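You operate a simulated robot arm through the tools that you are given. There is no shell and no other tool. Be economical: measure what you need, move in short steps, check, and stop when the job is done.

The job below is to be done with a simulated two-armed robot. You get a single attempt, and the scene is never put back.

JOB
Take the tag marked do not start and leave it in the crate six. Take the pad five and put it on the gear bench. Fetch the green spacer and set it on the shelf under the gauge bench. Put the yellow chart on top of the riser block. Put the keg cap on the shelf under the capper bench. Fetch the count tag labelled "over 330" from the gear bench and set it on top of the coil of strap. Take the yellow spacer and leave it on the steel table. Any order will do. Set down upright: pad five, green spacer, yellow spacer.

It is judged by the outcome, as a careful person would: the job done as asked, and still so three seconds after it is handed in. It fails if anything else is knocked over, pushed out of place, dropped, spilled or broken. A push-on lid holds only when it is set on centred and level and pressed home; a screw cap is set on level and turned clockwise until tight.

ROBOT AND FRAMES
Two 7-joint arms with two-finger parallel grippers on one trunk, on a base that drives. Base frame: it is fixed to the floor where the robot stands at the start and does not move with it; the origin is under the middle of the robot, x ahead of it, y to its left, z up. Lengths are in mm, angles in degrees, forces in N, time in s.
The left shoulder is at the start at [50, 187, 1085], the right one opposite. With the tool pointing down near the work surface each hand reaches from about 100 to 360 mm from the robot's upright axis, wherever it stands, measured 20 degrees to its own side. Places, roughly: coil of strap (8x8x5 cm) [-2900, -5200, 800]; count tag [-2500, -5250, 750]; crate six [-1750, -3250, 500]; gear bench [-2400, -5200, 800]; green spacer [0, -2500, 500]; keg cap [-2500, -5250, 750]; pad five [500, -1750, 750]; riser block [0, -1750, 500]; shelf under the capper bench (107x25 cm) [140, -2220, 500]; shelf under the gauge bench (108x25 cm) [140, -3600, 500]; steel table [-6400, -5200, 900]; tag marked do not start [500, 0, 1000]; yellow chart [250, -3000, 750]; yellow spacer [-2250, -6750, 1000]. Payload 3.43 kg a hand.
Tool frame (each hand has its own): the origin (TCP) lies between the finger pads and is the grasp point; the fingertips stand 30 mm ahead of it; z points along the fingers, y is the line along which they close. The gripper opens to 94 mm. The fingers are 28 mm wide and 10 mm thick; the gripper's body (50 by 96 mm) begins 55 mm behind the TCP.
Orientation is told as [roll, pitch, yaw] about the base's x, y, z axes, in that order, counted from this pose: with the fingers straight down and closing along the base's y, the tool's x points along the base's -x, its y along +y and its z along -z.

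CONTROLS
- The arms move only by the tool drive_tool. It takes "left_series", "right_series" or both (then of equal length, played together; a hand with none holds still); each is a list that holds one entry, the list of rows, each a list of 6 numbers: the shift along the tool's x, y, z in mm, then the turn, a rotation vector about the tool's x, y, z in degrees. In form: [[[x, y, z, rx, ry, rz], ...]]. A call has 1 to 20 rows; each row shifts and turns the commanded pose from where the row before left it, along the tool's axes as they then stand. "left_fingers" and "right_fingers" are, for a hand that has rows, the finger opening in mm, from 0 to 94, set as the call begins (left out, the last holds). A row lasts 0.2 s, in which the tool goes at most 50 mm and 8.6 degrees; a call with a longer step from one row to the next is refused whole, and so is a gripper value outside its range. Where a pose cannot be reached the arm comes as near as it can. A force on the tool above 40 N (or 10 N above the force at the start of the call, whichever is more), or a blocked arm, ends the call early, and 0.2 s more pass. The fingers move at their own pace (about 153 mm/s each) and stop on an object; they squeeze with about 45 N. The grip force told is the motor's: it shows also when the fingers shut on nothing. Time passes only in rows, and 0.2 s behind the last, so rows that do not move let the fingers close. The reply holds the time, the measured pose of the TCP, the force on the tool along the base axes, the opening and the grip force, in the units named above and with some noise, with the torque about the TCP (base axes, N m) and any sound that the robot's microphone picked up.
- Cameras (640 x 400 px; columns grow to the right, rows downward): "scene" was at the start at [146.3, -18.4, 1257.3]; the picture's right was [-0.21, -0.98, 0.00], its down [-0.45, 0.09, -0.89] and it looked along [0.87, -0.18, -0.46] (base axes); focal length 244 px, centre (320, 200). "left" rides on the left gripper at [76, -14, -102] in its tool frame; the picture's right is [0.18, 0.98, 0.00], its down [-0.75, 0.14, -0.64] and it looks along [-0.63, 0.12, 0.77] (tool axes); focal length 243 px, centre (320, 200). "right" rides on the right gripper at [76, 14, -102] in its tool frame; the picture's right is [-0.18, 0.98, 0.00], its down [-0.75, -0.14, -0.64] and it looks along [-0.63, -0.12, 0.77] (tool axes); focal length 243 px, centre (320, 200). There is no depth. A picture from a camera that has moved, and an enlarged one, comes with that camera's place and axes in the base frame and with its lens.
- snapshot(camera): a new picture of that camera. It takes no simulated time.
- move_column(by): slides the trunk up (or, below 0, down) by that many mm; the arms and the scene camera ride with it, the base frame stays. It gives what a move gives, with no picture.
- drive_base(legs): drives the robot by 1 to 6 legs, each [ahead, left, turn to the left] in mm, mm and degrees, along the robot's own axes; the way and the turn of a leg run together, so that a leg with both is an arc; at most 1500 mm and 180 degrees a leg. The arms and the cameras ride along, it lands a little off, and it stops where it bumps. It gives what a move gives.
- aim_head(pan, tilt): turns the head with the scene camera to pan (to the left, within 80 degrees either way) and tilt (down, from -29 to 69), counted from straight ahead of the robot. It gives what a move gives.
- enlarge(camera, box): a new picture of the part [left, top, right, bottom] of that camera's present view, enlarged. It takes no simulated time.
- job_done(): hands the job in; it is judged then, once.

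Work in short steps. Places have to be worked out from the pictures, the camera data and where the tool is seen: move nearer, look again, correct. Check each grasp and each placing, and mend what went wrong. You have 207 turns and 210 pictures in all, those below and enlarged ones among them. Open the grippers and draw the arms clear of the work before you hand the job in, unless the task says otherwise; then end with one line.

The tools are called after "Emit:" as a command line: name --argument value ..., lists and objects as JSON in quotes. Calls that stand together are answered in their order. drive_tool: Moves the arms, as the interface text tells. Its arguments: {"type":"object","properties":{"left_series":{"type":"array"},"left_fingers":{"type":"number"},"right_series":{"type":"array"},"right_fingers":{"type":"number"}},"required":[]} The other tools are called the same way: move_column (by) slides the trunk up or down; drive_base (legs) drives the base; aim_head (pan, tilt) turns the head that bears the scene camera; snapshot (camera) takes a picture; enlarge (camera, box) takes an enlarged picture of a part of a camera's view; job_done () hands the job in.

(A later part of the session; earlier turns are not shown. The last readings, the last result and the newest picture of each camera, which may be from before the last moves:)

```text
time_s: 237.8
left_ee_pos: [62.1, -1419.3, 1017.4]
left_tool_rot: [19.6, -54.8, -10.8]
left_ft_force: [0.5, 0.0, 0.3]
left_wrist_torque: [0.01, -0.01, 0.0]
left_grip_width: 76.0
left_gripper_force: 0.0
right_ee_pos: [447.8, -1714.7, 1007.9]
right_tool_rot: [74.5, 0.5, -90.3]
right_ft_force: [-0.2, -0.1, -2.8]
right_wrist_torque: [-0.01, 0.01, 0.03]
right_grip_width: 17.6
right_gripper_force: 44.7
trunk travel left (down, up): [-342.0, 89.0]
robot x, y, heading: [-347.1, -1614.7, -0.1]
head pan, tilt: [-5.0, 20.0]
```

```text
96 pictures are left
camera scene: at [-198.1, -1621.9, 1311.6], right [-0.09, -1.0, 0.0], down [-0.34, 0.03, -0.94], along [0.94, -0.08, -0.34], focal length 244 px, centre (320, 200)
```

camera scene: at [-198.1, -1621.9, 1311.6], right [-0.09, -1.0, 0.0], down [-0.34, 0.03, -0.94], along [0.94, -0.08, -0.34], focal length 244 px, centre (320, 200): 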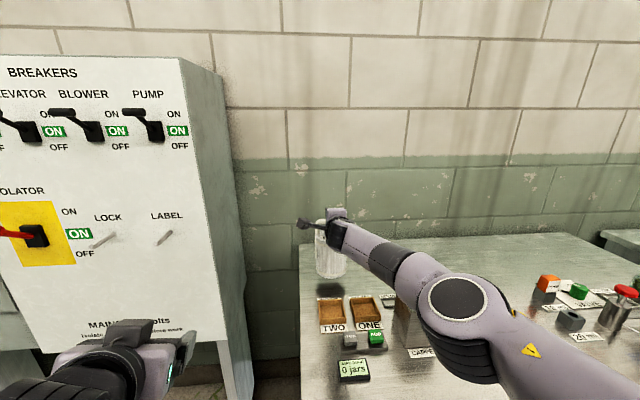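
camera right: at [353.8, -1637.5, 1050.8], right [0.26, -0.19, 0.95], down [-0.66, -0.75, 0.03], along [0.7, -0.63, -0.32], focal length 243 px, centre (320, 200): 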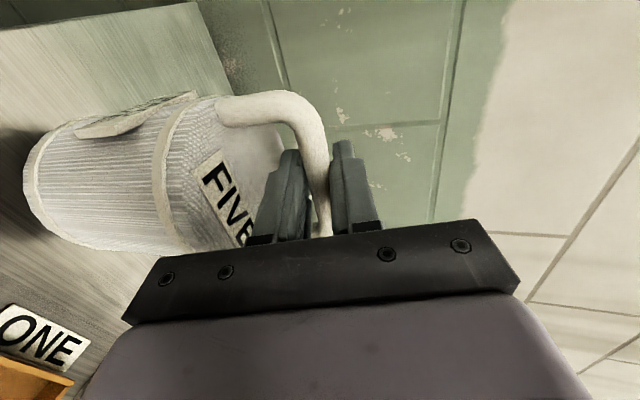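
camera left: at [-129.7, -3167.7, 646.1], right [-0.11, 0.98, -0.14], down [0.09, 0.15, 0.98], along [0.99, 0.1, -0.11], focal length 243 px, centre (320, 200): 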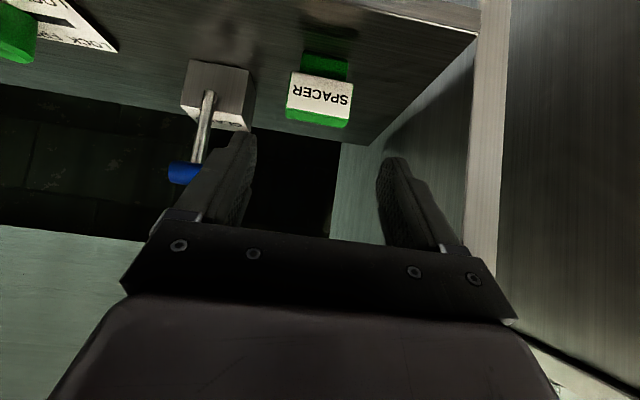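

Light and upright. Raise more and back straight out, then travel toward the gear bench (−2400,−5200).

Emit:
move_column --by 85

Emit:
drive_base --legs '[[-550, 0, 0]]'

Emit:
drive_tool --right_series '[[[0, 0, -40, 0, 0, 0], [0, 0, -40, 0, 0, 0], [0, 0, -40, 0, 0, 0], [0, 0, -40, 0, 0, 0], [0, 0, -40, 0, 0, 0]]]'

Emit:
snapshot --camera "right"

```text
time_s: 239.0
left_ee_pos: [62.4, -1418.7, 1102.2]
left_tool_rot: [19.5, -54.8, -10.9]
left_ft_force: [-0.7, -0.7, -0.4]
left_wrist_torque: [-0.02, 0.02, -0.01]
left_grip_width: 76.0
left_gripper_force: 0.1
right_ee_pos: [448.7, -1713.6, 1094.6]
right_tool_rot: [74.5, 0.5, -90.2]
right_ft_force: [-0.1, -0.1, -2.5]
right_wrist_torque: [-0.01, 0.0, 0.0]
right_grip_width: 17.8
right_gripper_force: 45.0
trunk travel left (down, up): [-427.0, 4.0]
robot x, y, heading: [-348.7, -1614.3, 0.0]
head pan, tilt: [-5.0, 20.0]
```

```text
time_s: 242.2
left_ee_pos: [-494.5, -1417.6, 1103.5]
left_tool_rot: [19.6, -54.8, -10.6]
left_ft_force: [-0.2, 0.4, -0.6]
left_wrist_torque: [0.02, -0.02, 0.01]
left_grip_width: 76.0
left_gripper_force: 0.1
right_ee_pos: [-107.8, -1710.9, 1094.0]
right_tool_rot: [74.5, 0.5, -90.0]
right_ft_force: [-0.8, -0.1, -1.9]
right_wrist_torque: [-0.04, -0.01, 0.05]
right_grip_width: 17.6
right_gripper_force: 44.7
trunk travel left (down, up): [-427.0, 4.0]
robot x, y, heading: [-905.2, -1616.6, 0.2]
head pan, tilt: [-5.0, 20.0]
```

```text
time_s: 243.4
left_ee_pos: [-493.2, -1418.0, 1103.4]
left_tool_rot: [19.6, -54.9, -10.6]
left_ft_force: [-0.2, -0.1, -0.2]
left_wrist_torque: [0.01, 0.01, 0.0]
left_grip_width: 75.7
left_gripper_force: 0.0
right_ee_pos: [-299.1, -1711.8, 1149.5]
right_tool_rot: [74.6, 0.5, -90.0]
right_ft_force: [0.6, 0.3, -2.1]
right_wrist_torque: [0.0, -0.01, 0.03]
right_grip_width: 17.6
right_gripper_force: 44.7
trunk travel left (down, up): [-427.0, 4.0]
robot x, y, heading: [-899.1, -1615.7, 0.3]
head pan, tilt: [-5.0, 20.0]
```

```text
95 pictures are left
camera right: at [-392.9, -1636.1, 1191.4], right [0.26, -0.19, 0.95], down [-0.66, -0.75, 0.03], along [0.71, -0.63, -0.32], focal length 243 px, centre (320, 200)
```

right: 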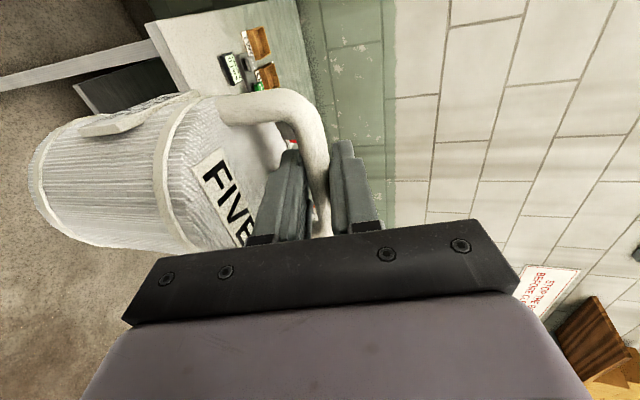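

Held well. I normalise the left arm, then drive down the aisle.

Emit:
drive_tool --left_series '[[[0, 0, 0, 6.5, 0, 0], [0, 0, 0, 6.5, 0, 0], [0, 0, 0, 6.5, 0, 0], [0, 0, 0, 0, 5, 0], [0, 0, 0, 0, 5, 0], [0, 0, 0, -3.75, 0, -3.75], [0, 0, 0, -3.75, 0, -3.75]]]'

Emit:
drive_base --legs '[[0, 0, -90], [1000, 330, 0], [1300, 0, 0], [0, 0, -60]]'

Emit:
aim_head --pan 20 --tilt 20

Emit:
snapshot --camera "scene"

```text
time_s: 245.0
left_ee_pos: [-482.9, -1420.6, 1103.9]
left_tool_rot: [0.0, -45.0, 0.1]
left_ft_force: [0.4, 0.4, -0.3]
left_wrist_torque: [0.0, 0.02, 0.01]
left_grip_width: 76.1
left_gripper_force: 0.1
left hand out of reach, approached as far as the arm can: row 1, 2
right_ee_pos: [-297.2, -1711.3, 1148.0]
right_tool_rot: [74.5, 0.5, -90.0]
right_ft_force: [-0.7, 0.1, -2.4]
right_wrist_torque: [-0.01, 0.01, 0.01]
right_grip_width: 17.6
right_gripper_force: 45.3
trunk travel left (down, up): [-427.0, 4.0]
robot x, y, heading: [-900.4, -1614.1, 0.3]
head pan, tilt: [-5.0, 20.0]
```

```text
time_s: 251.0
left_ee_pos: [-612.1, -2256.2, 1105.1]
left_tool_rot: [-0.2, -45.1, -88.9]
left_ft_force: [0.0, 0.3, 0.3]
left_wrist_torque: [-0.02, 0.0, -0.01]
left_grip_width: 76.0
left_gripper_force: 0.1
right_ee_pos: [-910.7, -2447.4, 1142.9]
right_tool_rot: [74.0, 0.1, 179.7]
right_ft_force: [0.1, -0.3, -2.7]
right_wrist_torque: [0.01, -0.03, 0.0]
right_grip_width: 17.1
right_gripper_force: 45.0
trunk travel left (down, up): [-427.0, 4.0]
robot x, y, heading: [-819.2, -1844.8, -88.8]
head pan, tilt: [-5.0, 20.0]
stopped in leg 2: the robot was blocked; the commanded pose is now the measured one
```

```text
time_s: 251.8
left_ee_pos: [-611.1, -2256.6, 1105.9]
left_tool_rot: [-0.3, -45.3, -88.8]
left_ft_force: [0.1, -0.7, 0.3]
left_wrist_torque: [-0.01, -0.03, 0.01]
left_grip_width: 76.0
left_gripper_force: 0.1
right_ee_pos: [-909.6, -2447.4, 1144.6]
right_tool_rot: [74.0, 0.0, 179.9]
right_ft_force: [0.4, 1.0, -2.1]
right_wrist_torque: [-0.03, 0.0, -0.02]
right_grip_width: 16.8
right_gripper_force: 45.4
trunk travel left (down, up): [-427.0, 4.0]
robot x, y, heading: [-816.9, -1841.8, -89.0]
head pan, tilt: [20.0, 20.0]
```

```text
94 pictures are left
camera scene: at [-779.2, -1982.1, 1397.5], right [-0.93, -0.36, 0.01], down [-0.13, 0.31, -0.94], along [0.34, -0.88, -0.34], focal length 244 px, centre (320, 200)
```

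scene: 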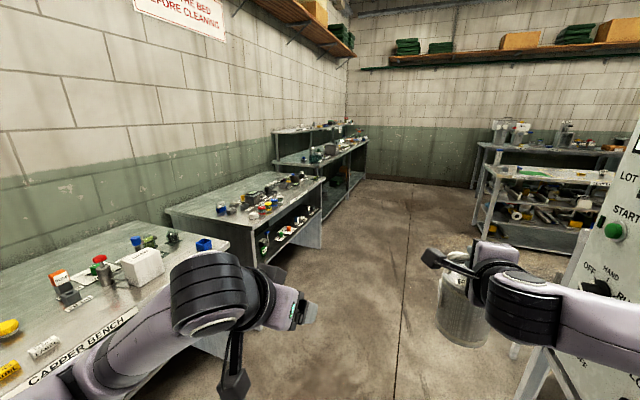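

Right elbow touched the machine's panel. I back up, shift left, and continue down the aisle's middle.

Emit:
drive_base --legs '[[-60, 40, 0], [0, 280, 0]]'

Emit:
aim_head --pan -40 --tilt 20

Emit:
snapshot --camera "scene"

```text
time_s: 255.6
left_ee_pos: [-297.7, -2197.5, 1104.3]
left_tool_rot: [0.1, -44.9, -89.4]
left_ft_force: [-1.1, 0.1, -0.6]
left_wrist_torque: [-0.02, -0.04, 0.05]
left_grip_width: 76.2
left_gripper_force: 0.0
right_ee_pos: [-597.2, -2386.2, 1140.9]
right_tool_rot: [73.6, 0.3, 179.4]
right_ft_force: [0.3, 0.2, -2.5]
right_wrist_torque: [0.01, -0.01, 0.02]
right_grip_width: 16.8
right_gripper_force: 45.4
trunk travel left (down, up): [-427.0, 4.0]
robot x, y, heading: [-493.8, -1778.0, -89.5]
head pan, tilt: [20.0, 20.0]
```

```text
time_s: 256.9
left_ee_pos: [-297.6, -2197.1, 1103.4]
left_tool_rot: [0.1, -45.0, -89.5]
left_ft_force: [-0.1, 0.2, 0.7]
left_wrist_torque: [0.0, 0.03, 0.0]
left_grip_width: 75.9
left_gripper_force: 0.1
right_ee_pos: [-596.7, -2386.3, 1139.5]
right_tool_rot: [73.6, 0.3, 179.5]
right_ft_force: [-0.6, -1.1, -1.6]
right_wrist_torque: [0.04, -0.01, 0.01]
right_grip_width: 16.7
right_gripper_force: 44.6
trunk travel left (down, up): [-427.0, 4.0]
robot x, y, heading: [-495.0, -1777.8, -89.4]
head pan, tilt: [-40.0, 20.0]
```

```text
93 pictures are left
camera scene: at [-556.1, -1909.8, 1396.6], right [-0.77, 0.63, 0.0], down [0.22, 0.27, -0.94], along [-0.59, -0.73, -0.34], focal length 244 px, centre (320, 200)
```

scene: 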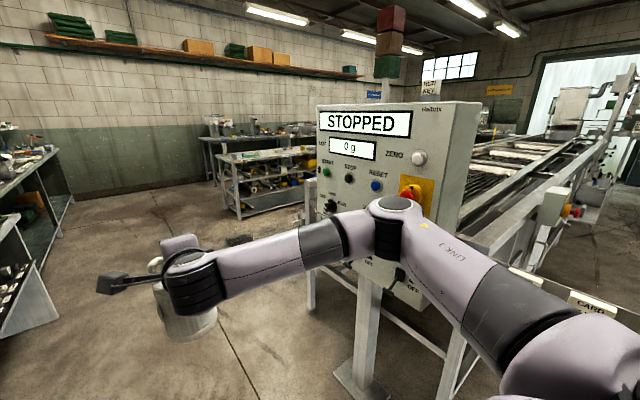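

Display still STOPPED. Continue to y≈−3950 and look at the gear bench.

Emit:
drive_base --legs '[[1300, 0, 0], [850, 0, 0], [0, 0, -60]]'

Emit:
aim_head --pan 10 --tilt 20

Emit:
snapshot --camera "scene"

```text
time_s: 270.1
left_ee_pos: [-804.9, -4294.0, 1104.4]
left_tool_rot: [0.2, -44.9, -152.1]
left_ft_force: [-0.2, 0.3, 0.4]
left_wrist_torque: [0.01, -0.01, 0.01]
left_grip_width: 76.1
left_gripper_force: 0.0
right_ee_pos: [-1110.8, -4117.3, 1139.5]
right_tool_rot: [73.6, 0.4, 116.8]
right_ft_force: [-0.1, -0.1, -3.1]
right_wrist_torque: [0.01, -0.03, -0.03]
right_grip_width: 14.3
right_gripper_force: 44.9
trunk travel left (down, up): [-427.0, 4.0]
robot x, y, heading: [-522.3, -3927.2, -151.9]
head pan, tilt: [-40.0, 20.0]
```

```text
time_s: 271.3
left_ee_pos: [-804.7, -4294.6, 1103.9]
left_tool_rot: [0.2, -44.9, -152.1]
left_ft_force: [0.4, -0.6, 0.6]
left_wrist_torque: [0.02, -0.01, -0.02]
left_grip_width: 76.1
left_gripper_force: 0.1
right_ee_pos: [-1111.1, -4115.9, 1140.8]
right_tool_rot: [73.6, 0.3, 116.9]
right_ft_force: [-0.3, -0.2, -2.3]
right_wrist_torque: [0.02, -0.03, -0.01]
right_grip_width: 14.0
right_gripper_force: 45.2
trunk travel left (down, up): [-427.0, 4.0]
robot x, y, heading: [-526.4, -3924.7, -151.8]
head pan, tilt: [10.0, 20.0]
```

```text
92 pictures are left
camera scene: at [-651.5, -4010.6, 1396.6], right [-0.62, 0.79, 0.0], down [0.27, 0.21, -0.94], along [-0.74, -0.58, -0.34], focal length 244 px, centre (320, 200)
```

scene: 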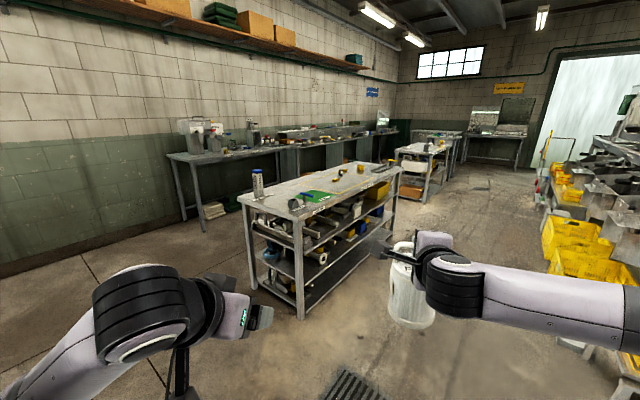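

The grip width is shrinking (17.6→14.0): I check the can's grip.

Emit:
snapshot --camera "right"

```text
91 pictures are left
camera right: at [-991.7, -4141.1, 1183.1], right [-0.33, 0.04, 0.94], down [0.25, 0.97, 0.04], along [-0.91, 0.25, -0.33], focal length 243 px, centre (320, 200)
```

right: 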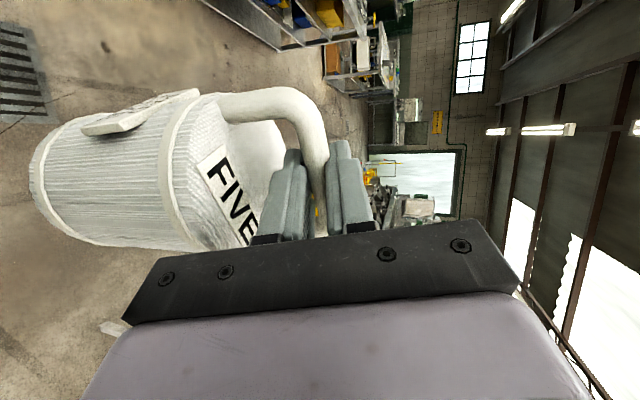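

The can still sits between the pads. I level the tool so gravity doesn't pull it off the tips, and look at the gear bench closely.

Emit:
drive_tool --right_series '[[[0, 0, 0, -5, 0, 0], [0, 0, 0, -5, 0, 0], [0, 0, 0, -5, 0, 0], [0, 0, 0, 0, 0, 0]]]' --right_fingers 0

Emit:
enlarge --camera "scene" --box '[150, 100, 450, 290]'

Emit:
snapshot --camera "right"

```text
time_s: 272.3
left_ee_pos: [-804.4, -4293.7, 1103.3]
left_tool_rot: [0.2, -44.9, -152.0]
left_ft_force: [0.0, -0.3, 0.3]
left_wrist_torque: [0.01, -0.03, -0.01]
left_grip_width: 76.3
left_gripper_force: 0.1
right_ee_pos: [-1111.7, -4116.0, 1139.0]
right_tool_rot: [88.6, 0.2, 116.6]
right_ft_force: [1.0, -0.2, -2.5]
right_wrist_torque: [0.01, -0.01, 0.0]
right_grip_width: 13.5
right_gripper_force: 44.9
trunk travel left (down, up): [-427.0, 4.0]
robot x, y, heading: [-522.9, -3925.0, -151.9]
head pan, tilt: [10.0, 20.0]
```

```text
2.11 times, centred on (300, 195) of scene
camera zoom: at [-651.7, -4010.4, 1396.6], right [-0.62, 0.79, 0.0], down [0.27, 0.21, -0.94], along [-0.74, -0.58, -0.34], focal length 515 px, centre (362, 210)
```

zoom: 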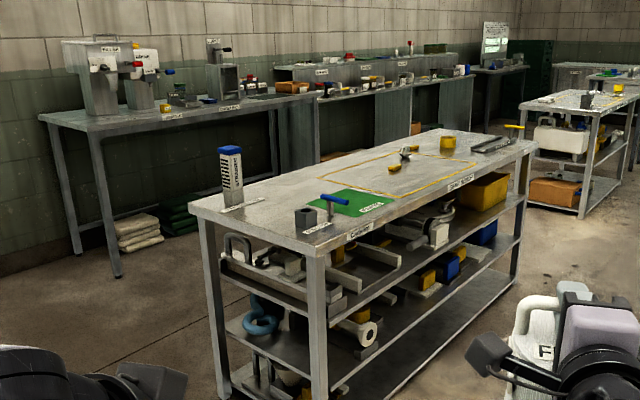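

```text
89 pictures are left
camera right: at [-985.2, -4137.7, 1156.9], right [-0.11, 0.16, 0.98], down [0.24, 0.96, -0.13], along [-0.97, 0.22, -0.14], focal length 243 px, centre (320, 200)
```

right: 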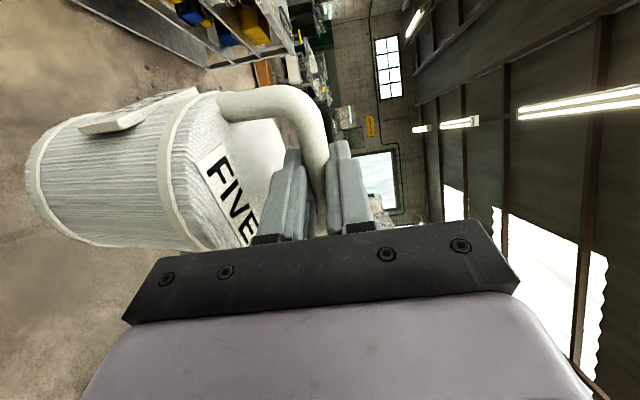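

Emit:
enlarge --camera "scene" --box '[280, 150, 410, 232]'

```text
4.88 times, centred on (345, 191) of scene
camera zoom: at [-651.7, -4010.4, 1396.6], right [-0.62, 0.79, 0.0], down [0.27, 0.21, -0.94], along [-0.74, -0.58, -0.34], focal length 1193 px, centre (198, 244)
```

zoom: 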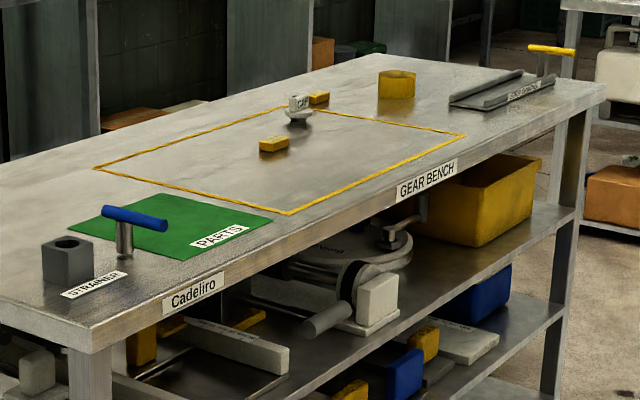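

It is the GEAR BENCH, with keg cap, count tags and the yellow coil. I'll set pad five at a free spot near (−2230,−5060). Drive there in gentle legs.

Emit:
drive_base --legs '[[135, 41, 0], [0, 0, -28], [750, 0, 0], [760, 0, 0], [0, 0, 45], [0, 0, 45]]'

Emit:
aim_head --pan 0 --tilt 25

Emit:
snapshot --camera "right"

Emit:
snapshot --camera "scene"

```text
time_s: 286.4
left_ee_pos: [-1907.2, -4454.7, 1103.4]
left_tool_rot: [0.1, -44.9, -90.0]
left_ft_force: [0.4, 0.4, -0.4]
left_wrist_torque: [0.01, 0.04, -0.03]
left_grip_width: 75.8
left_gripper_force: 0.0
right_ee_pos: [-2208.8, -4642.1, 1139.0]
right_tool_rot: [88.6, 0.3, 178.7]
right_ft_force: [0.0, 0.0, -2.6]
right_wrist_torque: [0.09, 0.0, 0.01]
right_grip_width: 12.9
right_gripper_force: 44.8
trunk travel left (down, up): [-427.0, 4.0]
robot x, y, heading: [-2097.3, -4032.6, -90.2]
head pan, tilt: [10.0, 20.0]
```

```text
time_s: 287.1
left_ee_pos: [-1907.3, -4455.7, 1102.7]
left_tool_rot: [0.1, -44.9, -90.1]
left_ft_force: [-0.6, 0.2, -0.7]
left_wrist_torque: [-0.01, 0.0, -0.02]
left_grip_width: 75.6
left_gripper_force: 0.0
right_ee_pos: [-2207.5, -4641.5, 1138.9]
right_tool_rot: [88.5, 0.3, 178.7]
right_ft_force: [-0.2, -0.4, -3.1]
right_wrist_torque: [0.1, 0.04, 0.0]
right_grip_width: 13.0
right_gripper_force: 45.1
trunk travel left (down, up): [-427.0, 4.0]
robot x, y, heading: [-2103.9, -4033.6, -90.1]
head pan, tilt: [0.0, 25.0]
```

```text
87 pictures are left
camera right: at [-2129.6, -4540.9, 1156.5], right [-0.19, -0.02, 0.98], down [-0.74, 0.66, -0.13], along [-0.65, -0.75, -0.14], focal length 243 px, centre (320, 200)
```

right: 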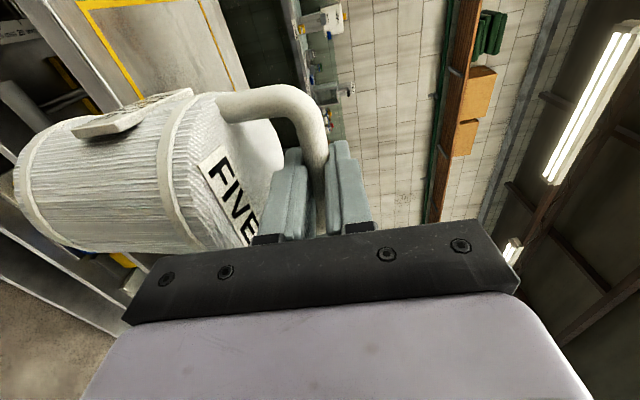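

```text
86 pictures are left
camera scene: at [-2102.5, -4185.2, 1388.6], right [-1.0, 0.0, 0.0], down [0.0, 0.42, -0.91], along [0.0, -0.91, -0.42], focal length 244 px, centre (320, 200)
```

scene: 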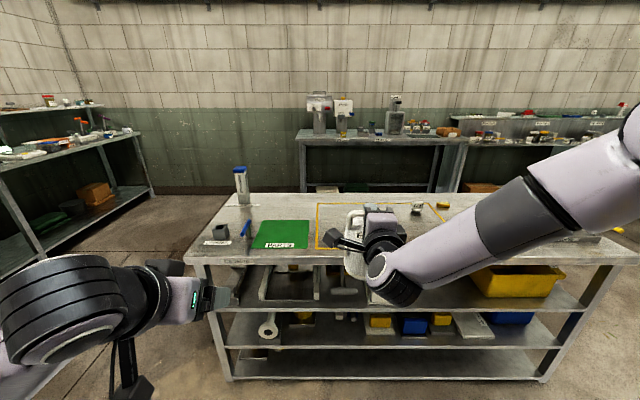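

Bench front at y≈−4911, height ≈800; free spot around (−2208,−5075). Drive ahead 415 mm then lower 120 mm.

Emit:
drive_base --legs '[[415, 0, 0]]'

Emit:
move_column --by -130

Emit:
snapshot --camera "right"

Emit:
snapshot --camera "scene"

```text
time_s: 289.6
left_ee_pos: [-1910.2, -4860.4, 1103.1]
left_tool_rot: [0.1, -44.9, -90.4]
left_ft_force: [0.5, -0.3, -0.7]
left_wrist_torque: [-0.01, 0.01, -0.01]
left_grip_width: 76.0
left_gripper_force: 0.0
right_ee_pos: [-2211.4, -5046.5, 1139.0]
right_tool_rot: [88.6, 0.3, 178.5]
right_ft_force: [0.5, -0.6, -2.5]
right_wrist_torque: [0.11, 0.02, 0.02]
right_grip_width: 13.1
right_gripper_force: 44.6
trunk travel left (down, up): [-427.0, 4.0]
robot x, y, heading: [-2104.4, -4437.1, -89.9]
head pan, tilt: [0.0, 25.0]
```

```text
time_s: 291.2
left_ee_pos: [-1908.6, -4860.1, 975.2]
left_tool_rot: [0.1, -44.9, -90.4]
left_ft_force: [0.2, 0.9, -0.7]
left_wrist_torque: [-0.03, -0.01, 0.05]
left_grip_width: 75.9
left_gripper_force: 0.0
right_ee_pos: [-2210.5, -5046.5, 1008.8]
right_tool_rot: [88.6, 0.3, 178.5]
right_ft_force: [0.3, 0.4, -2.2]
right_wrist_torque: [0.07, 0.0, 0.0]
right_grip_width: 13.3
right_gripper_force: 44.6
trunk travel left (down, up): [-297.0, 134.0]
robot x, y, heading: [-2100.0, -4442.5, -90.4]
head pan, tilt: [0.0, 25.0]
```

```text
85 pictures are left
camera right: at [-2131.7, -4945.4, 1026.8], right [-0.19, -0.02, 0.98], down [-0.74, 0.66, -0.13], along [-0.65, -0.75, -0.14], focal length 243 px, centre (320, 200)
```

right: 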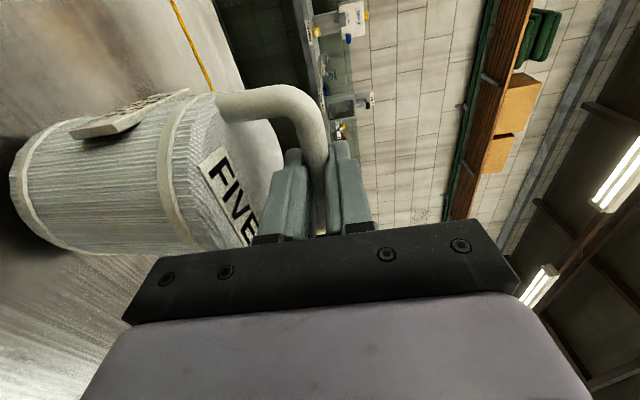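

```text
84 pictures are left
camera scene: at [-2103.5, -4589.9, 1258.6], right [-1.0, 0.0, 0.0], down [0.0, 0.42, -0.91], along [0.0, -0.91, -0.42], focal length 244 px, centre (320, 200)
```

scene: 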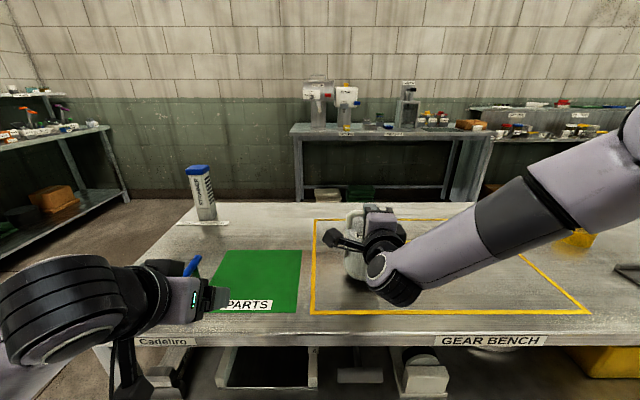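

The can rotates with the tool, so I restore the 15° down-tilt it was gripped with, then check its uprightness.

Emit:
drive_tool --right_series '[[[0, 0, 0, 4.7, 0, 0], [0, 0, 0, 4.7, 0, 0], [0, 0, 0, 4.7, 0, 0], [0, 0, 0, 0, 0, 0]]]'

Emit:
enlarge --camera "scene" --box '[300, 190, 440, 310]'

Emit:
snapshot --camera "right"

Emit:
snapshot --camera "left"

```text
time_s: 292.2
left_ee_pos: [-1909.4, -4860.6, 973.4]
left_tool_rot: [0.1, -44.9, -90.3]
left_ft_force: [0.0, -0.2, -0.3]
left_wrist_torque: [-0.04, 0.0, 0.02]
left_grip_width: 75.9
left_gripper_force: 0.1
right_ee_pos: [-2211.1, -5046.2, 1009.0]
right_tool_rot: [74.5, 0.4, 178.5]
right_ft_force: [-0.1, -0.4, -2.5]
right_wrist_torque: [0.02, -0.02, -0.04]
right_grip_width: 13.1
right_gripper_force: 44.8
trunk travel left (down, up): [-297.0, 134.0]
robot x, y, heading: [-2101.2, -4439.8, -90.2]
head pan, tilt: [0.0, 25.0]
```

```text
3.33 times, centred on (370, 250) of scene
camera zoom: at [-2103.5, -4590.0, 1258.6], right [-1.0, 0.0, 0.0], down [0.0, 0.42, -0.91], along [0.0, -0.91, -0.42], focal length 815 px, centre (153, 33)
```

zoom: 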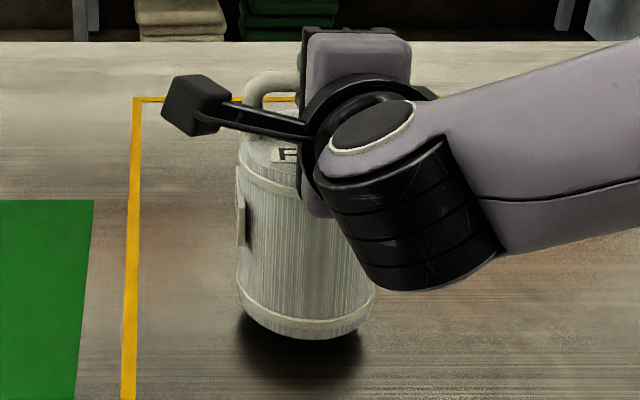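

```text
82 pictures are left
camera right: at [-2132.1, -4952.6, 1051.3], right [-0.2, -0.26, 0.95], down [-0.74, 0.68, 0.03], along [-0.65, -0.69, -0.32], focal length 243 px, centre (320, 200)
```

right: 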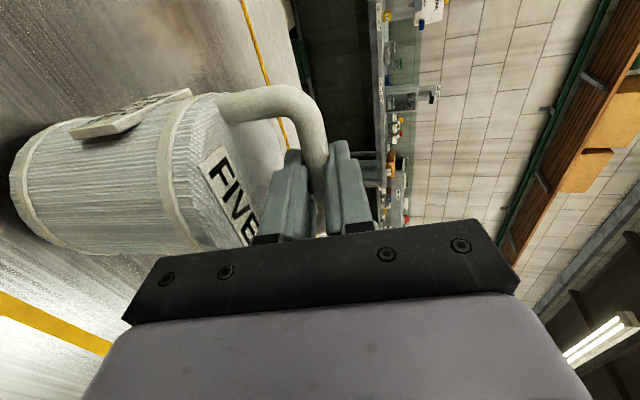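

```text
81 pictures are left
camera left: at [-1923.4, -4733.9, 992.1], right [0.98, 0.13, -0.13], down [0.14, -0.08, 0.99], along [0.11, -0.99, -0.1], focal length 243 px, centre (320, 200)
```

left: 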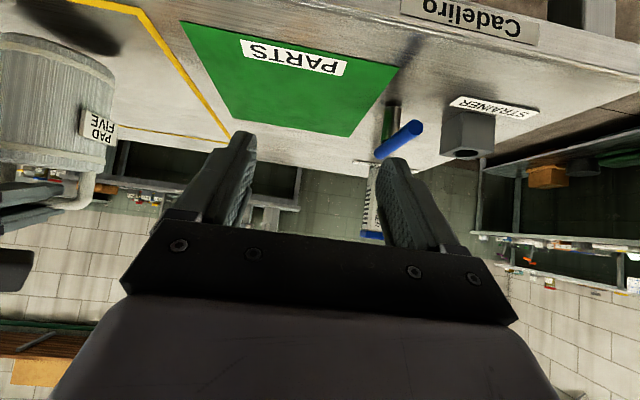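

The can hangs nearly upright; base is wide so it will settle. Lower 28 mm by trunk, then in small steps watching force.

Emit:
move_column --by -27

Emit:
move_column --by -4

Emit:
move_column --by -3

Emit:
enlarge --camera "scene" --box '[300, 190, 440, 310]'

```text
time_s: 292.9
left_ee_pos: [-1908.5, -4857.6, 949.6]
left_tool_rot: [0.0, -45.2, -90.4]
left_ft_force: [-1.0, 0.0, -0.2]
left_wrist_torque: [-0.01, 0.01, 0.0]
left_grip_width: 75.7
left_gripper_force: 0.0
right_ee_pos: [-2210.9, -5045.0, 994.4]
right_tool_rot: [75.9, 0.4, 178.3]
right_ft_force: [-3.5, 5.0, 35.2]
right_wrist_torque: [-0.65, 0.12, -0.12]
right_grip_width: 13.0
right_gripper_force: 45.1
trunk travel left (down, up): [-270.0, 161.0]
robot x, y, heading: [-2100.0, -4438.4, -90.1]
head pan, tilt: [0.0, 25.0]
```

```text
time_s: 293.4
left_ee_pos: [-1908.7, -4859.0, 942.9]
left_tool_rot: [0.1, -44.8, -90.4]
left_ft_force: [-0.2, 0.1, 0.7]
left_wrist_torque: [0.01, 0.02, -0.02]
left_grip_width: 76.1
left_gripper_force: 0.1
right_ee_pos: [-2210.7, -5047.8, 994.7]
right_tool_rot: [76.6, 0.4, 178.3]
right_ft_force: [0.4, 0.4, 10.0]
right_wrist_torque: [-0.49, -0.09, 0.02]
right_grip_width: 13.0
right_gripper_force: 44.6
trunk travel left (down, up): [-267.0, 164.0]
robot x, y, heading: [-2101.8, -4438.9, -90.1]
head pan, tilt: [0.0, 25.0]
stopped: the force on the tool passed its limit at 47 N (the readings are from after the stop); the commanded pose is now the measured one
```

```text
time_s: 293.9
left_ee_pos: [-1909.0, -4858.1, 942.7]
left_tool_rot: [0.1, -45.1, -90.4]
left_ft_force: [0.2, 0.8, 0.1]
left_wrist_torque: [0.0, 0.0, 0.01]
left_grip_width: 76.2
left_gripper_force: 0.0
right_ee_pos: [-2210.8, -5046.7, 994.2]
right_tool_rot: [76.8, 0.5, 178.3]
right_ft_force: [-1.7, 4.3, 25.5]
right_wrist_torque: [-0.38, -0.04, -0.06]
right_grip_width: 13.3
right_gripper_force: 44.6
trunk travel left (down, up): [-264.0, 167.0]
robot x, y, heading: [-2101.2, -4441.3, -90.2]
head pan, tilt: [0.0, 25.0]
```

```text
3.33 times, centred on (370, 250) of scene
camera zoom: at [-2103.3, -4586.7, 1226.2], right [-1.0, 0.0, 0.0], down [0.0, 0.42, -0.91], along [0.0, -0.91, -0.42], focal length 815 px, centre (153, 33)
```

zoom: 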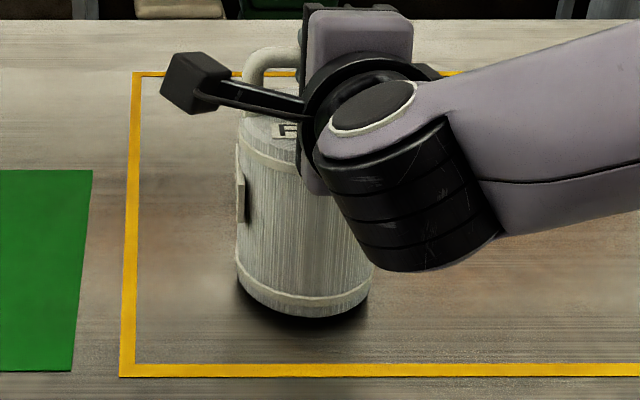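

It rests on the bench. Relieve pressure, open to 42 mm and withdraw.

Emit:
move_column --by 2

Emit:
drive_tool --right_series '[[[0, 0, 0, 0, 0, 0], [0, 0, 0, 0, 0, 0], [0, 0, -6, 0, 0, 0], [0, 0, -15, 0, 0, 0]]]' --right_fingers 42

Emit:
snapshot --camera "right"

```text
time_s: 294.4
left_ee_pos: [-1909.6, -4858.6, 944.3]
left_tool_rot: [0.1, -45.1, -90.4]
left_ft_force: [-1.1, 0.4, -0.1]
left_wrist_torque: [0.0, -0.03, 0.01]
left_grip_width: 76.0
left_gripper_force: 0.1
right_ee_pos: [-2212.2, -5046.8, 993.1]
right_tool_rot: [76.5, 0.4, 178.4]
right_ft_force: [-1.8, 4.8, 24.4]
right_wrist_torque: [-0.29, -0.15, -0.07]
right_grip_width: 13.0
right_gripper_force: 45.1
trunk travel left (down, up): [-266.0, 165.0]
robot x, y, heading: [-2100.5, -4444.6, -90.1]
head pan, tilt: [0.0, 25.0]
```

```text
time_s: 295.4
left_ee_pos: [-1909.9, -4860.0, 942.9]
left_tool_rot: [0.2, -45.0, -90.4]
left_ft_force: [-0.8, 0.8, -0.3]
left_wrist_torque: [0.0, 0.01, -0.01]
left_grip_width: 75.9
left_gripper_force: 0.0
right_ee_pos: [-2210.0, -5027.4, 993.3]
right_tool_rot: [75.8, 0.4, 178.3]
right_ft_force: [0.6, -0.4, 0.1]
right_wrist_torque: [-0.03, -0.01, 0.02]
right_grip_width: 41.8
right_gripper_force: 0.0
trunk travel left (down, up): [-266.0, 165.0]
robot x, y, heading: [-2100.9, -4440.4, -90.2]
head pan, tilt: [0.0, 25.0]
```

```text
79 pictures are left
camera right: at [-2131.2, -4933.2, 1034.0], right [-0.2, -0.23, 0.95], down [-0.73, 0.68, 0.01], along [-0.65, -0.7, -0.31], focal length 243 px, centre (320, 200)
```

right: 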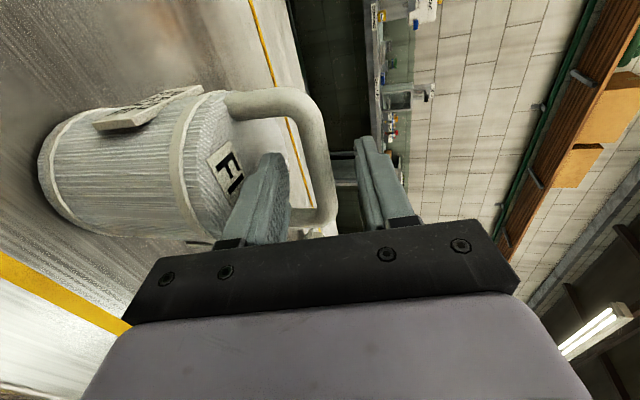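

Pad five is free and standing. Withdraw, unroll the hand and return to the 45° tilt.

Emit:
drive_tool --right_series '[[[0, 0, -30, 0, 0, 0], [0, 0, -35, 0, 0, 0], [0, 0, -35, 0, 0, 0], [0, 0, -35, 0, 0, 0], [0, 0, -35, 0, 0, 0]]]'

Emit:
drive_base --legs '[[-150, 0, 0], [0, -330, 0]]'

Emit:
drive_tool --right_series '[[[0, 0, 0, 0, 0, -8.2], [0, 0, 0, 0, 0, -8.2], [0, 0, 0, 0, 0, -8.2], [0, 0, 0, 0, 0, -8.2], [0, 0, 0, 0, 0, -8.2], [0, 0, 0, 0, 0, -8.2], [0, 0, 0, 0, 0, -8.2], [0, 0, 0, 0, 0, -8.2], [0, 0, 0, 0, 0, -8.2], [0, 0, 0, 0, 0, -8.2], [0, 0, 0, 0, 0, -8.2], [0, 0, 0, 0, 7.5, 0], [0, 0, 0, 0, 7.5, 0], [0, 0, 0, 0, 7.5, 0], [0, 0, 0, 0, 7.5, 0], [0, 0, 0, 0, 0, 0]]]' --right_fingers 70

Emit:
aim_head --pan 0 --tilt 30

Emit:
snapshot --camera "scene"

```text
time_s: 296.6
left_ee_pos: [-1910.8, -4859.8, 942.3]
left_tool_rot: [0.1, -44.9, -90.4]
left_ft_force: [-0.2, -0.4, -0.5]
left_wrist_torque: [0.0, -0.02, -0.02]
left_grip_width: 76.0
left_gripper_force: 0.0
right_ee_pos: [-2207.8, -4862.9, 1034.4]
right_tool_rot: [76.1, 0.4, 178.3]
right_ft_force: [-0.5, 0.8, -1.1]
right_wrist_torque: [0.02, 0.01, 0.01]
right_grip_width: 41.9
right_gripper_force: 0.0
trunk travel left (down, up): [-266.0, 165.0]
robot x, y, heading: [-2099.7, -4439.1, -90.4]
head pan, tilt: [0.0, 25.0]
```

```text
time_s: 301.1
left_ee_pos: [-2240.6, -4709.7, 942.4]
left_tool_rot: [0.2, -44.9, -90.8]
left_ft_force: [0.0, -0.6, 0.4]
left_wrist_torque: [-0.01, 0.02, 0.01]
left_grip_width: 76.1
left_gripper_force: 0.0
right_ee_pos: [-2539.0, -4707.9, 1034.8]
right_tool_rot: [76.0, 0.4, 178.0]
right_ft_force: [0.2, 0.1, -0.2]
right_wrist_torque: [-0.01, 0.01, -0.02]
right_grip_width: 42.1
right_gripper_force: 0.1
trunk travel left (down, up): [-266.0, 165.0]
robot x, y, heading: [-2429.7, -4288.1, -90.6]
head pan, tilt: [0.0, 25.0]
```

```text
time_s: 304.5
left_ee_pos: [-2240.8, -4710.2, 941.5]
left_tool_rot: [0.1, -44.9, -90.8]
left_ft_force: [-0.5, -0.8, 0.6]
left_wrist_torque: [0.01, 0.01, -0.01]
left_grip_width: 76.0
left_gripper_force: 0.1
right_ee_pos: [-2539.0, -4707.3, 1034.5]
right_tool_rot: [0.3, -45.8, -92.2]
right_ft_force: [-0.1, 0.0, 0.2]
right_wrist_torque: [-0.02, -0.01, -0.02]
right_grip_width: 70.2
right_gripper_force: 0.0
trunk travel left (down, up): [-266.0, 165.0]
robot x, y, heading: [-2430.4, -4285.0, -90.4]
head pan, tilt: [0.0, 25.0]
```

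```text
time_s: 305.1
left_ee_pos: [-2241.4, -4708.3, 943.2]
left_tool_rot: [0.2, -44.9, -90.7]
left_ft_force: [-0.3, 0.5, -0.6]
left_wrist_torque: [0.03, 0.01, 0.01]
left_grip_width: 76.1
left_gripper_force: 0.0
right_ee_pos: [-2539.2, -4708.4, 1034.1]
right_tool_rot: [0.3, -46.0, -92.1]
right_ft_force: [0.0, 0.3, 0.5]
right_wrist_torque: [0.0, -0.02, -0.02]
right_grip_width: 70.0
right_gripper_force: 0.1
trunk travel left (down, up): [-266.0, 165.0]
robot x, y, heading: [-2429.1, -4285.5, -90.7]
head pan, tilt: [0.0, 30.0]
```

```text
78 pictures are left
camera scene: at [-2433.2, -4435.7, 1219.6], right [-1.0, 0.01, 0.0], down [0.0, 0.5, -0.87], along [-0.01, -0.87, -0.5], focal length 244 px, centre (320, 200)
```

scene: 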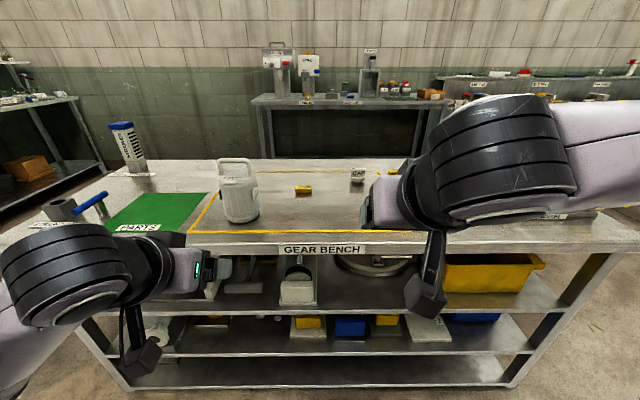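

Zoom on the tags and cap, and check the pad.

Emit:
enlarge --camera "scene" --box '[210, 140, 410, 240]'

Emit:
enlarge --camera "right" --box '[120, 0, 520, 200]'

```text
3.20 times, centred on (310, 190) of scene
camera zoom: at [-2433.2, -4435.7, 1219.6], right [-1.0, 0.01, 0.0], down [0.0, 0.5, -0.87], along [-0.01, -0.87, -0.5], focal length 782 px, centre (352, 232)
```

zoom: 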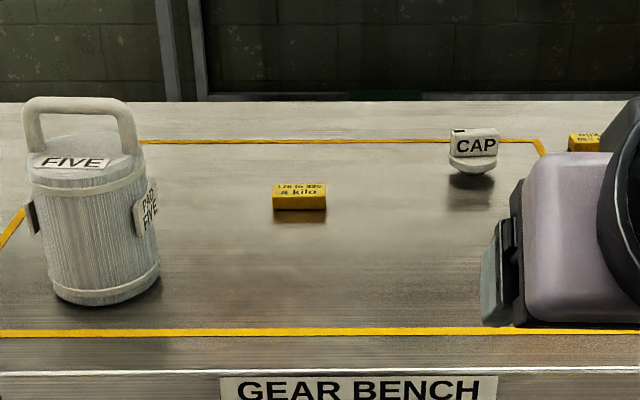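

```text
1.60 times, centred on (320, 100) of right
camera zoom: at [-2519.5, -4582.4, 1051.4], right [0.98, -0.16, 0.14], down [-0.15, -0.06, 0.99], along [-0.15, -0.99, -0.08], focal length 388 px, centre (320, 360)
```

zoom: 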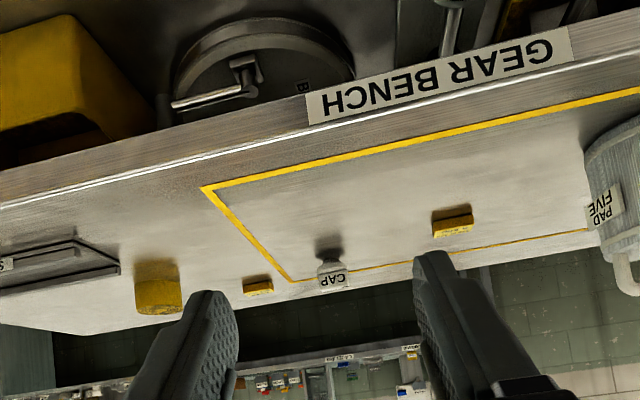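

The front tag reads "…to 329", so "over 330" should be the rear-right one at ≈(−2750,−5375); keg cap ≈(−2588,−5315); coil ≈(−2860,−5195). These suit an approach from the bench's rear. I look at the way round.

Emit:
aim_head --pan -50 --tilt 20

Emit:
snapshot --camera "scene"

Emit:
aim_head --pan 40 --tilt 20

Emit:
snapshot --camera "scene"

```text
time_s: 306.3
left_ee_pos: [-2241.2, -4709.6, 942.2]
left_tool_rot: [0.1, -44.8, -90.8]
left_ft_force: [-0.3, -0.9, -0.6]
left_wrist_torque: [0.02, 0.01, 0.02]
left_grip_width: 75.9
left_gripper_force: 0.1
right_ee_pos: [-2538.1, -4708.6, 1034.6]
right_tool_rot: [0.2, -46.0, -92.3]
right_ft_force: [0.2, 0.3, 0.1]
right_wrist_torque: [0.04, 0.0, 0.02]
right_grip_width: 69.8
right_gripper_force: 0.0
trunk travel left (down, up): [-266.0, 165.0]
robot x, y, heading: [-2432.0, -4286.7, -90.5]
head pan, tilt: [-50.0, 20.0]
```

```text
75 pictures are left
camera scene: at [-2504.1, -4404.5, 1235.6], right [-0.64, 0.77, 0.0], down [0.26, 0.22, -0.94], along [-0.72, -0.6, -0.34], focal length 244 px, centre (320, 200)
```

scene: 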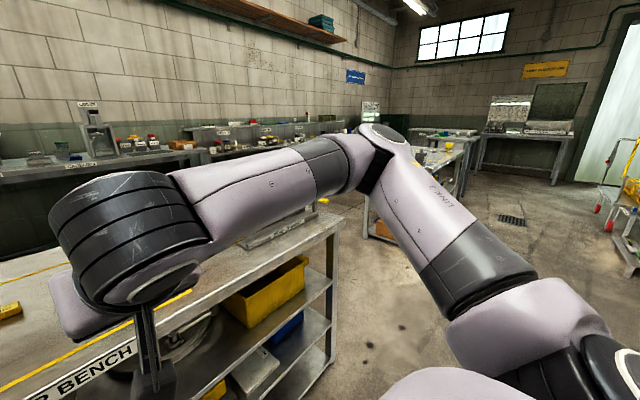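

```text
time_s: 308.0
left_ee_pos: [-2240.5, -4708.5, 942.2]
left_tool_rot: [0.1, -44.9, -90.7]
left_ft_force: [-0.4, 0.4, -0.3]
left_wrist_torque: [0.01, -0.01, -0.03]
left_grip_width: 75.6
left_gripper_force: 0.0
right_ee_pos: [-2538.4, -4709.1, 1035.7]
right_tool_rot: [0.3, -46.1, -92.2]
right_ft_force: [0.4, 0.7, -0.4]
right_wrist_torque: [0.01, 0.02, -0.02]
right_grip_width: 69.8
right_gripper_force: 0.1
trunk travel left (down, up): [-266.0, 165.0]
robot x, y, heading: [-2431.6, -4288.0, -90.5]
head pan, tilt: [40.0, 20.0]
```

```text
74 pictures are left
camera scene: at [-2373.2, -4417.2, 1235.6], right [-0.77, -0.64, 0.0], down [-0.22, 0.26, -0.94], along [0.6, -0.73, -0.34], focal length 244 px, centre (320, 200)
```

scene: 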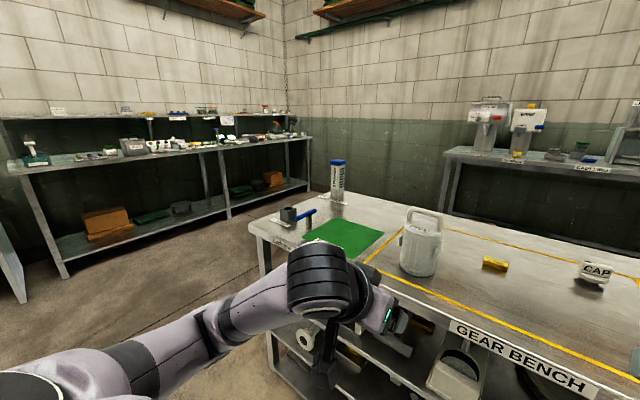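

Plenty of room around the left end. Drive round to the rear of the gear bench, facing +y.

Emit:
drive_base --legs '[[0, 1450, 0], [1000, 0, 0], [815, 0, 0], [0, 0, 180], [0, 1000, 0], [0, 880, 0]]'

Emit:
aim_head --pan 0 --tilt 30

Emit:
snapshot --camera "scene"

```text
time_s: 353.4
left_ee_pos: [-3123.4, -5675.4, 942.1]
left_tool_rot: [0.2, -44.9, 90.2]
left_ft_force: [0.5, 0.8, -0.4]
left_wrist_torque: [0.0, -0.05, 0.01]
left_grip_width: 76.0
left_gripper_force: 0.1
right_ee_pos: [-2825.5, -5670.0, 1035.6]
right_tool_rot: [0.3, -46.0, 89.0]
right_ft_force: [0.0, -0.4, -0.8]
right_wrist_torque: [0.02, -0.04, 0.01]
right_grip_width: 70.1
right_gripper_force: 0.0
trunk travel left (down, up): [-266.0, 165.0]
robot x, y, heading: [-2922.2, -6095.2, 90.7]
head pan, tilt: [40.0, 20.0]
```

```text
time_s: 354.4
left_ee_pos: [-3123.1, -5675.6, 942.3]
left_tool_rot: [0.1, -44.9, 90.4]
left_ft_force: [0.3, -0.6, 0.1]
left_wrist_torque: [0.01, -0.01, -0.01]
left_grip_width: 76.1
left_gripper_force: 0.0
right_ee_pos: [-2824.5, -5669.6, 1034.2]
right_tool_rot: [0.4, -46.1, 89.0]
right_ft_force: [-0.1, 0.6, 0.1]
right_wrist_torque: [0.02, 0.01, 0.05]
right_grip_width: 69.8
right_gripper_force: 0.1
trunk travel left (down, up): [-266.0, 165.0]
robot x, y, heading: [-2928.2, -6094.0, 90.5]
head pan, tilt: [0.0, 30.0]
```

```text
73 pictures are left
camera scene: at [-2928.7, -5944.4, 1219.6], right [1.0, 0.01, 0.0], down [0.01, -0.5, -0.87], along [-0.01, 0.87, -0.5], focal length 244 px, centre (320, 200)
```

scene: 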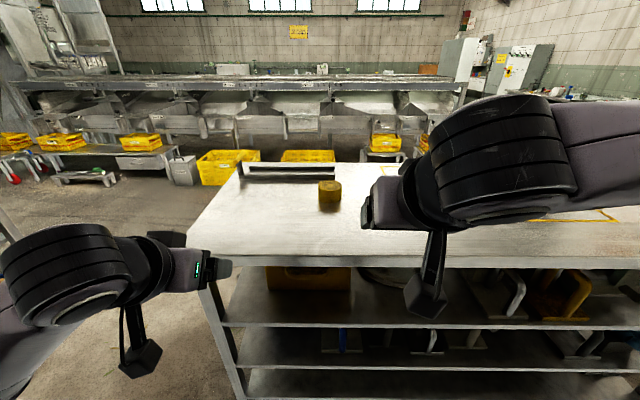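

Emit:
snapshot --camera "right"

```text
72 pictures are left
camera right: at [-2840.6, -5796.3, 1051.5], right [-0.98, 0.14, 0.14], down [0.15, 0.06, 0.99], along [0.13, 0.99, -0.08], focal length 243 px, centre (320, 200)
```

right: 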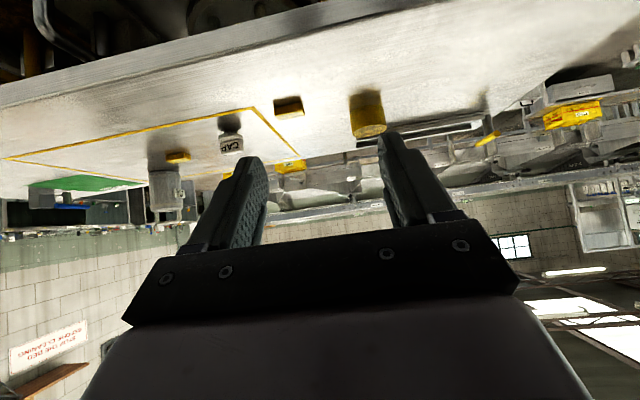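

Tag "over 330" ≈(−2742,−5334,820). Drive in and view from the right hand.

Emit:
drive_base --legs '[[255, -63, -0.5]]'

Emit:
drive_tool --right_series '[[[10, 5, 30, 0, 1, 0], [10, 5, 20, 0, 0, 0], [10, 0, 10, 0, 0, 0], [0, 0, 0, 0, 0, 0]]]' --right_fingers 90

Emit:
snapshot --camera "right"

Emit:
snapshot --camera "scene"

```text
time_s: 356.3
left_ee_pos: [-3056.4, -5419.7, 943.3]
left_tool_rot: [0.1, -44.8, 89.7]
left_ft_force: [0.2, 0.3, -0.4]
left_wrist_torque: [-0.01, -0.03, -0.01]
left_grip_width: 76.0
left_gripper_force: 0.1
right_ee_pos: [-2759.0, -5416.1, 1035.5]
right_tool_rot: [0.3, -46.1, 88.4]
right_ft_force: [0.2, -0.4, -0.4]
right_wrist_torque: [-0.02, -0.03, -0.01]
right_grip_width: 70.1
right_gripper_force: 0.1
trunk travel left (down, up): [-266.0, 165.0]
robot x, y, heading: [-2862.2, -5837.3, 90.0]
head pan, tilt: [0.0, 30.0]
```

```text
time_s: 357.3
left_ee_pos: [-3056.6, -5419.4, 941.4]
left_tool_rot: [0.1, -44.9, 89.8]
left_ft_force: [-0.2, 0.3, -0.4]
left_wrist_torque: [0.03, 0.02, -0.02]
left_grip_width: 76.1
left_gripper_force: 0.0
right_ee_pos: [-2768.8, -5394.7, 970.8]
right_tool_rot: [0.3, -45.1, 88.5]
right_ft_force: [0.1, 0.1, -0.2]
right_wrist_torque: [-0.03, 0.0, 0.0]
right_grip_width: 90.2
right_gripper_force: 0.0
trunk travel left (down, up): [-266.0, 165.0]
robot x, y, heading: [-2864.5, -5840.9, 89.9]
head pan, tilt: [0.0, 30.0]
```

```text
71 pictures are left
camera right: at [-2786.3, -5519.7, 989.8], right [-0.98, 0.15, 0.13], down [0.15, 0.07, 0.99], along [0.14, 0.99, -0.1], focal length 243 px, centre (320, 200)
```

right: 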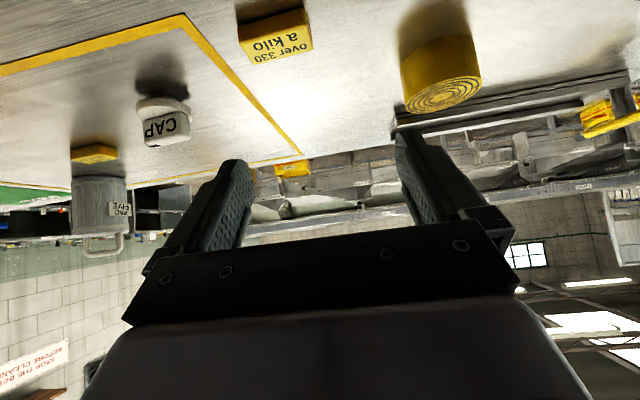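

```text
70 pictures are left
camera scene: at [-2865.4, -5689.9, 1219.5], right [1.0, 0.0, 0.0], down [0.0, -0.5, -0.87], along [0.0, 0.87, -0.5], focal length 244 px, centre (320, 200)
```

scene: 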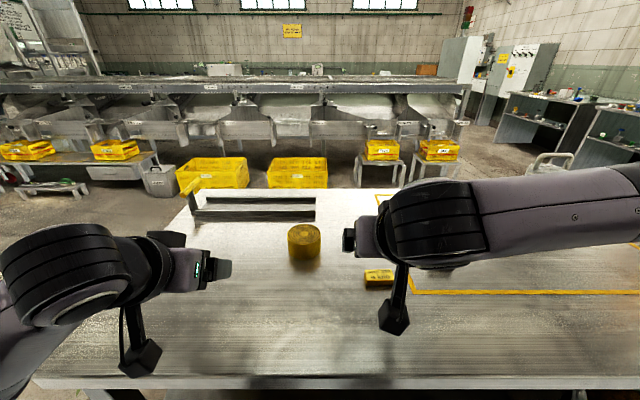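

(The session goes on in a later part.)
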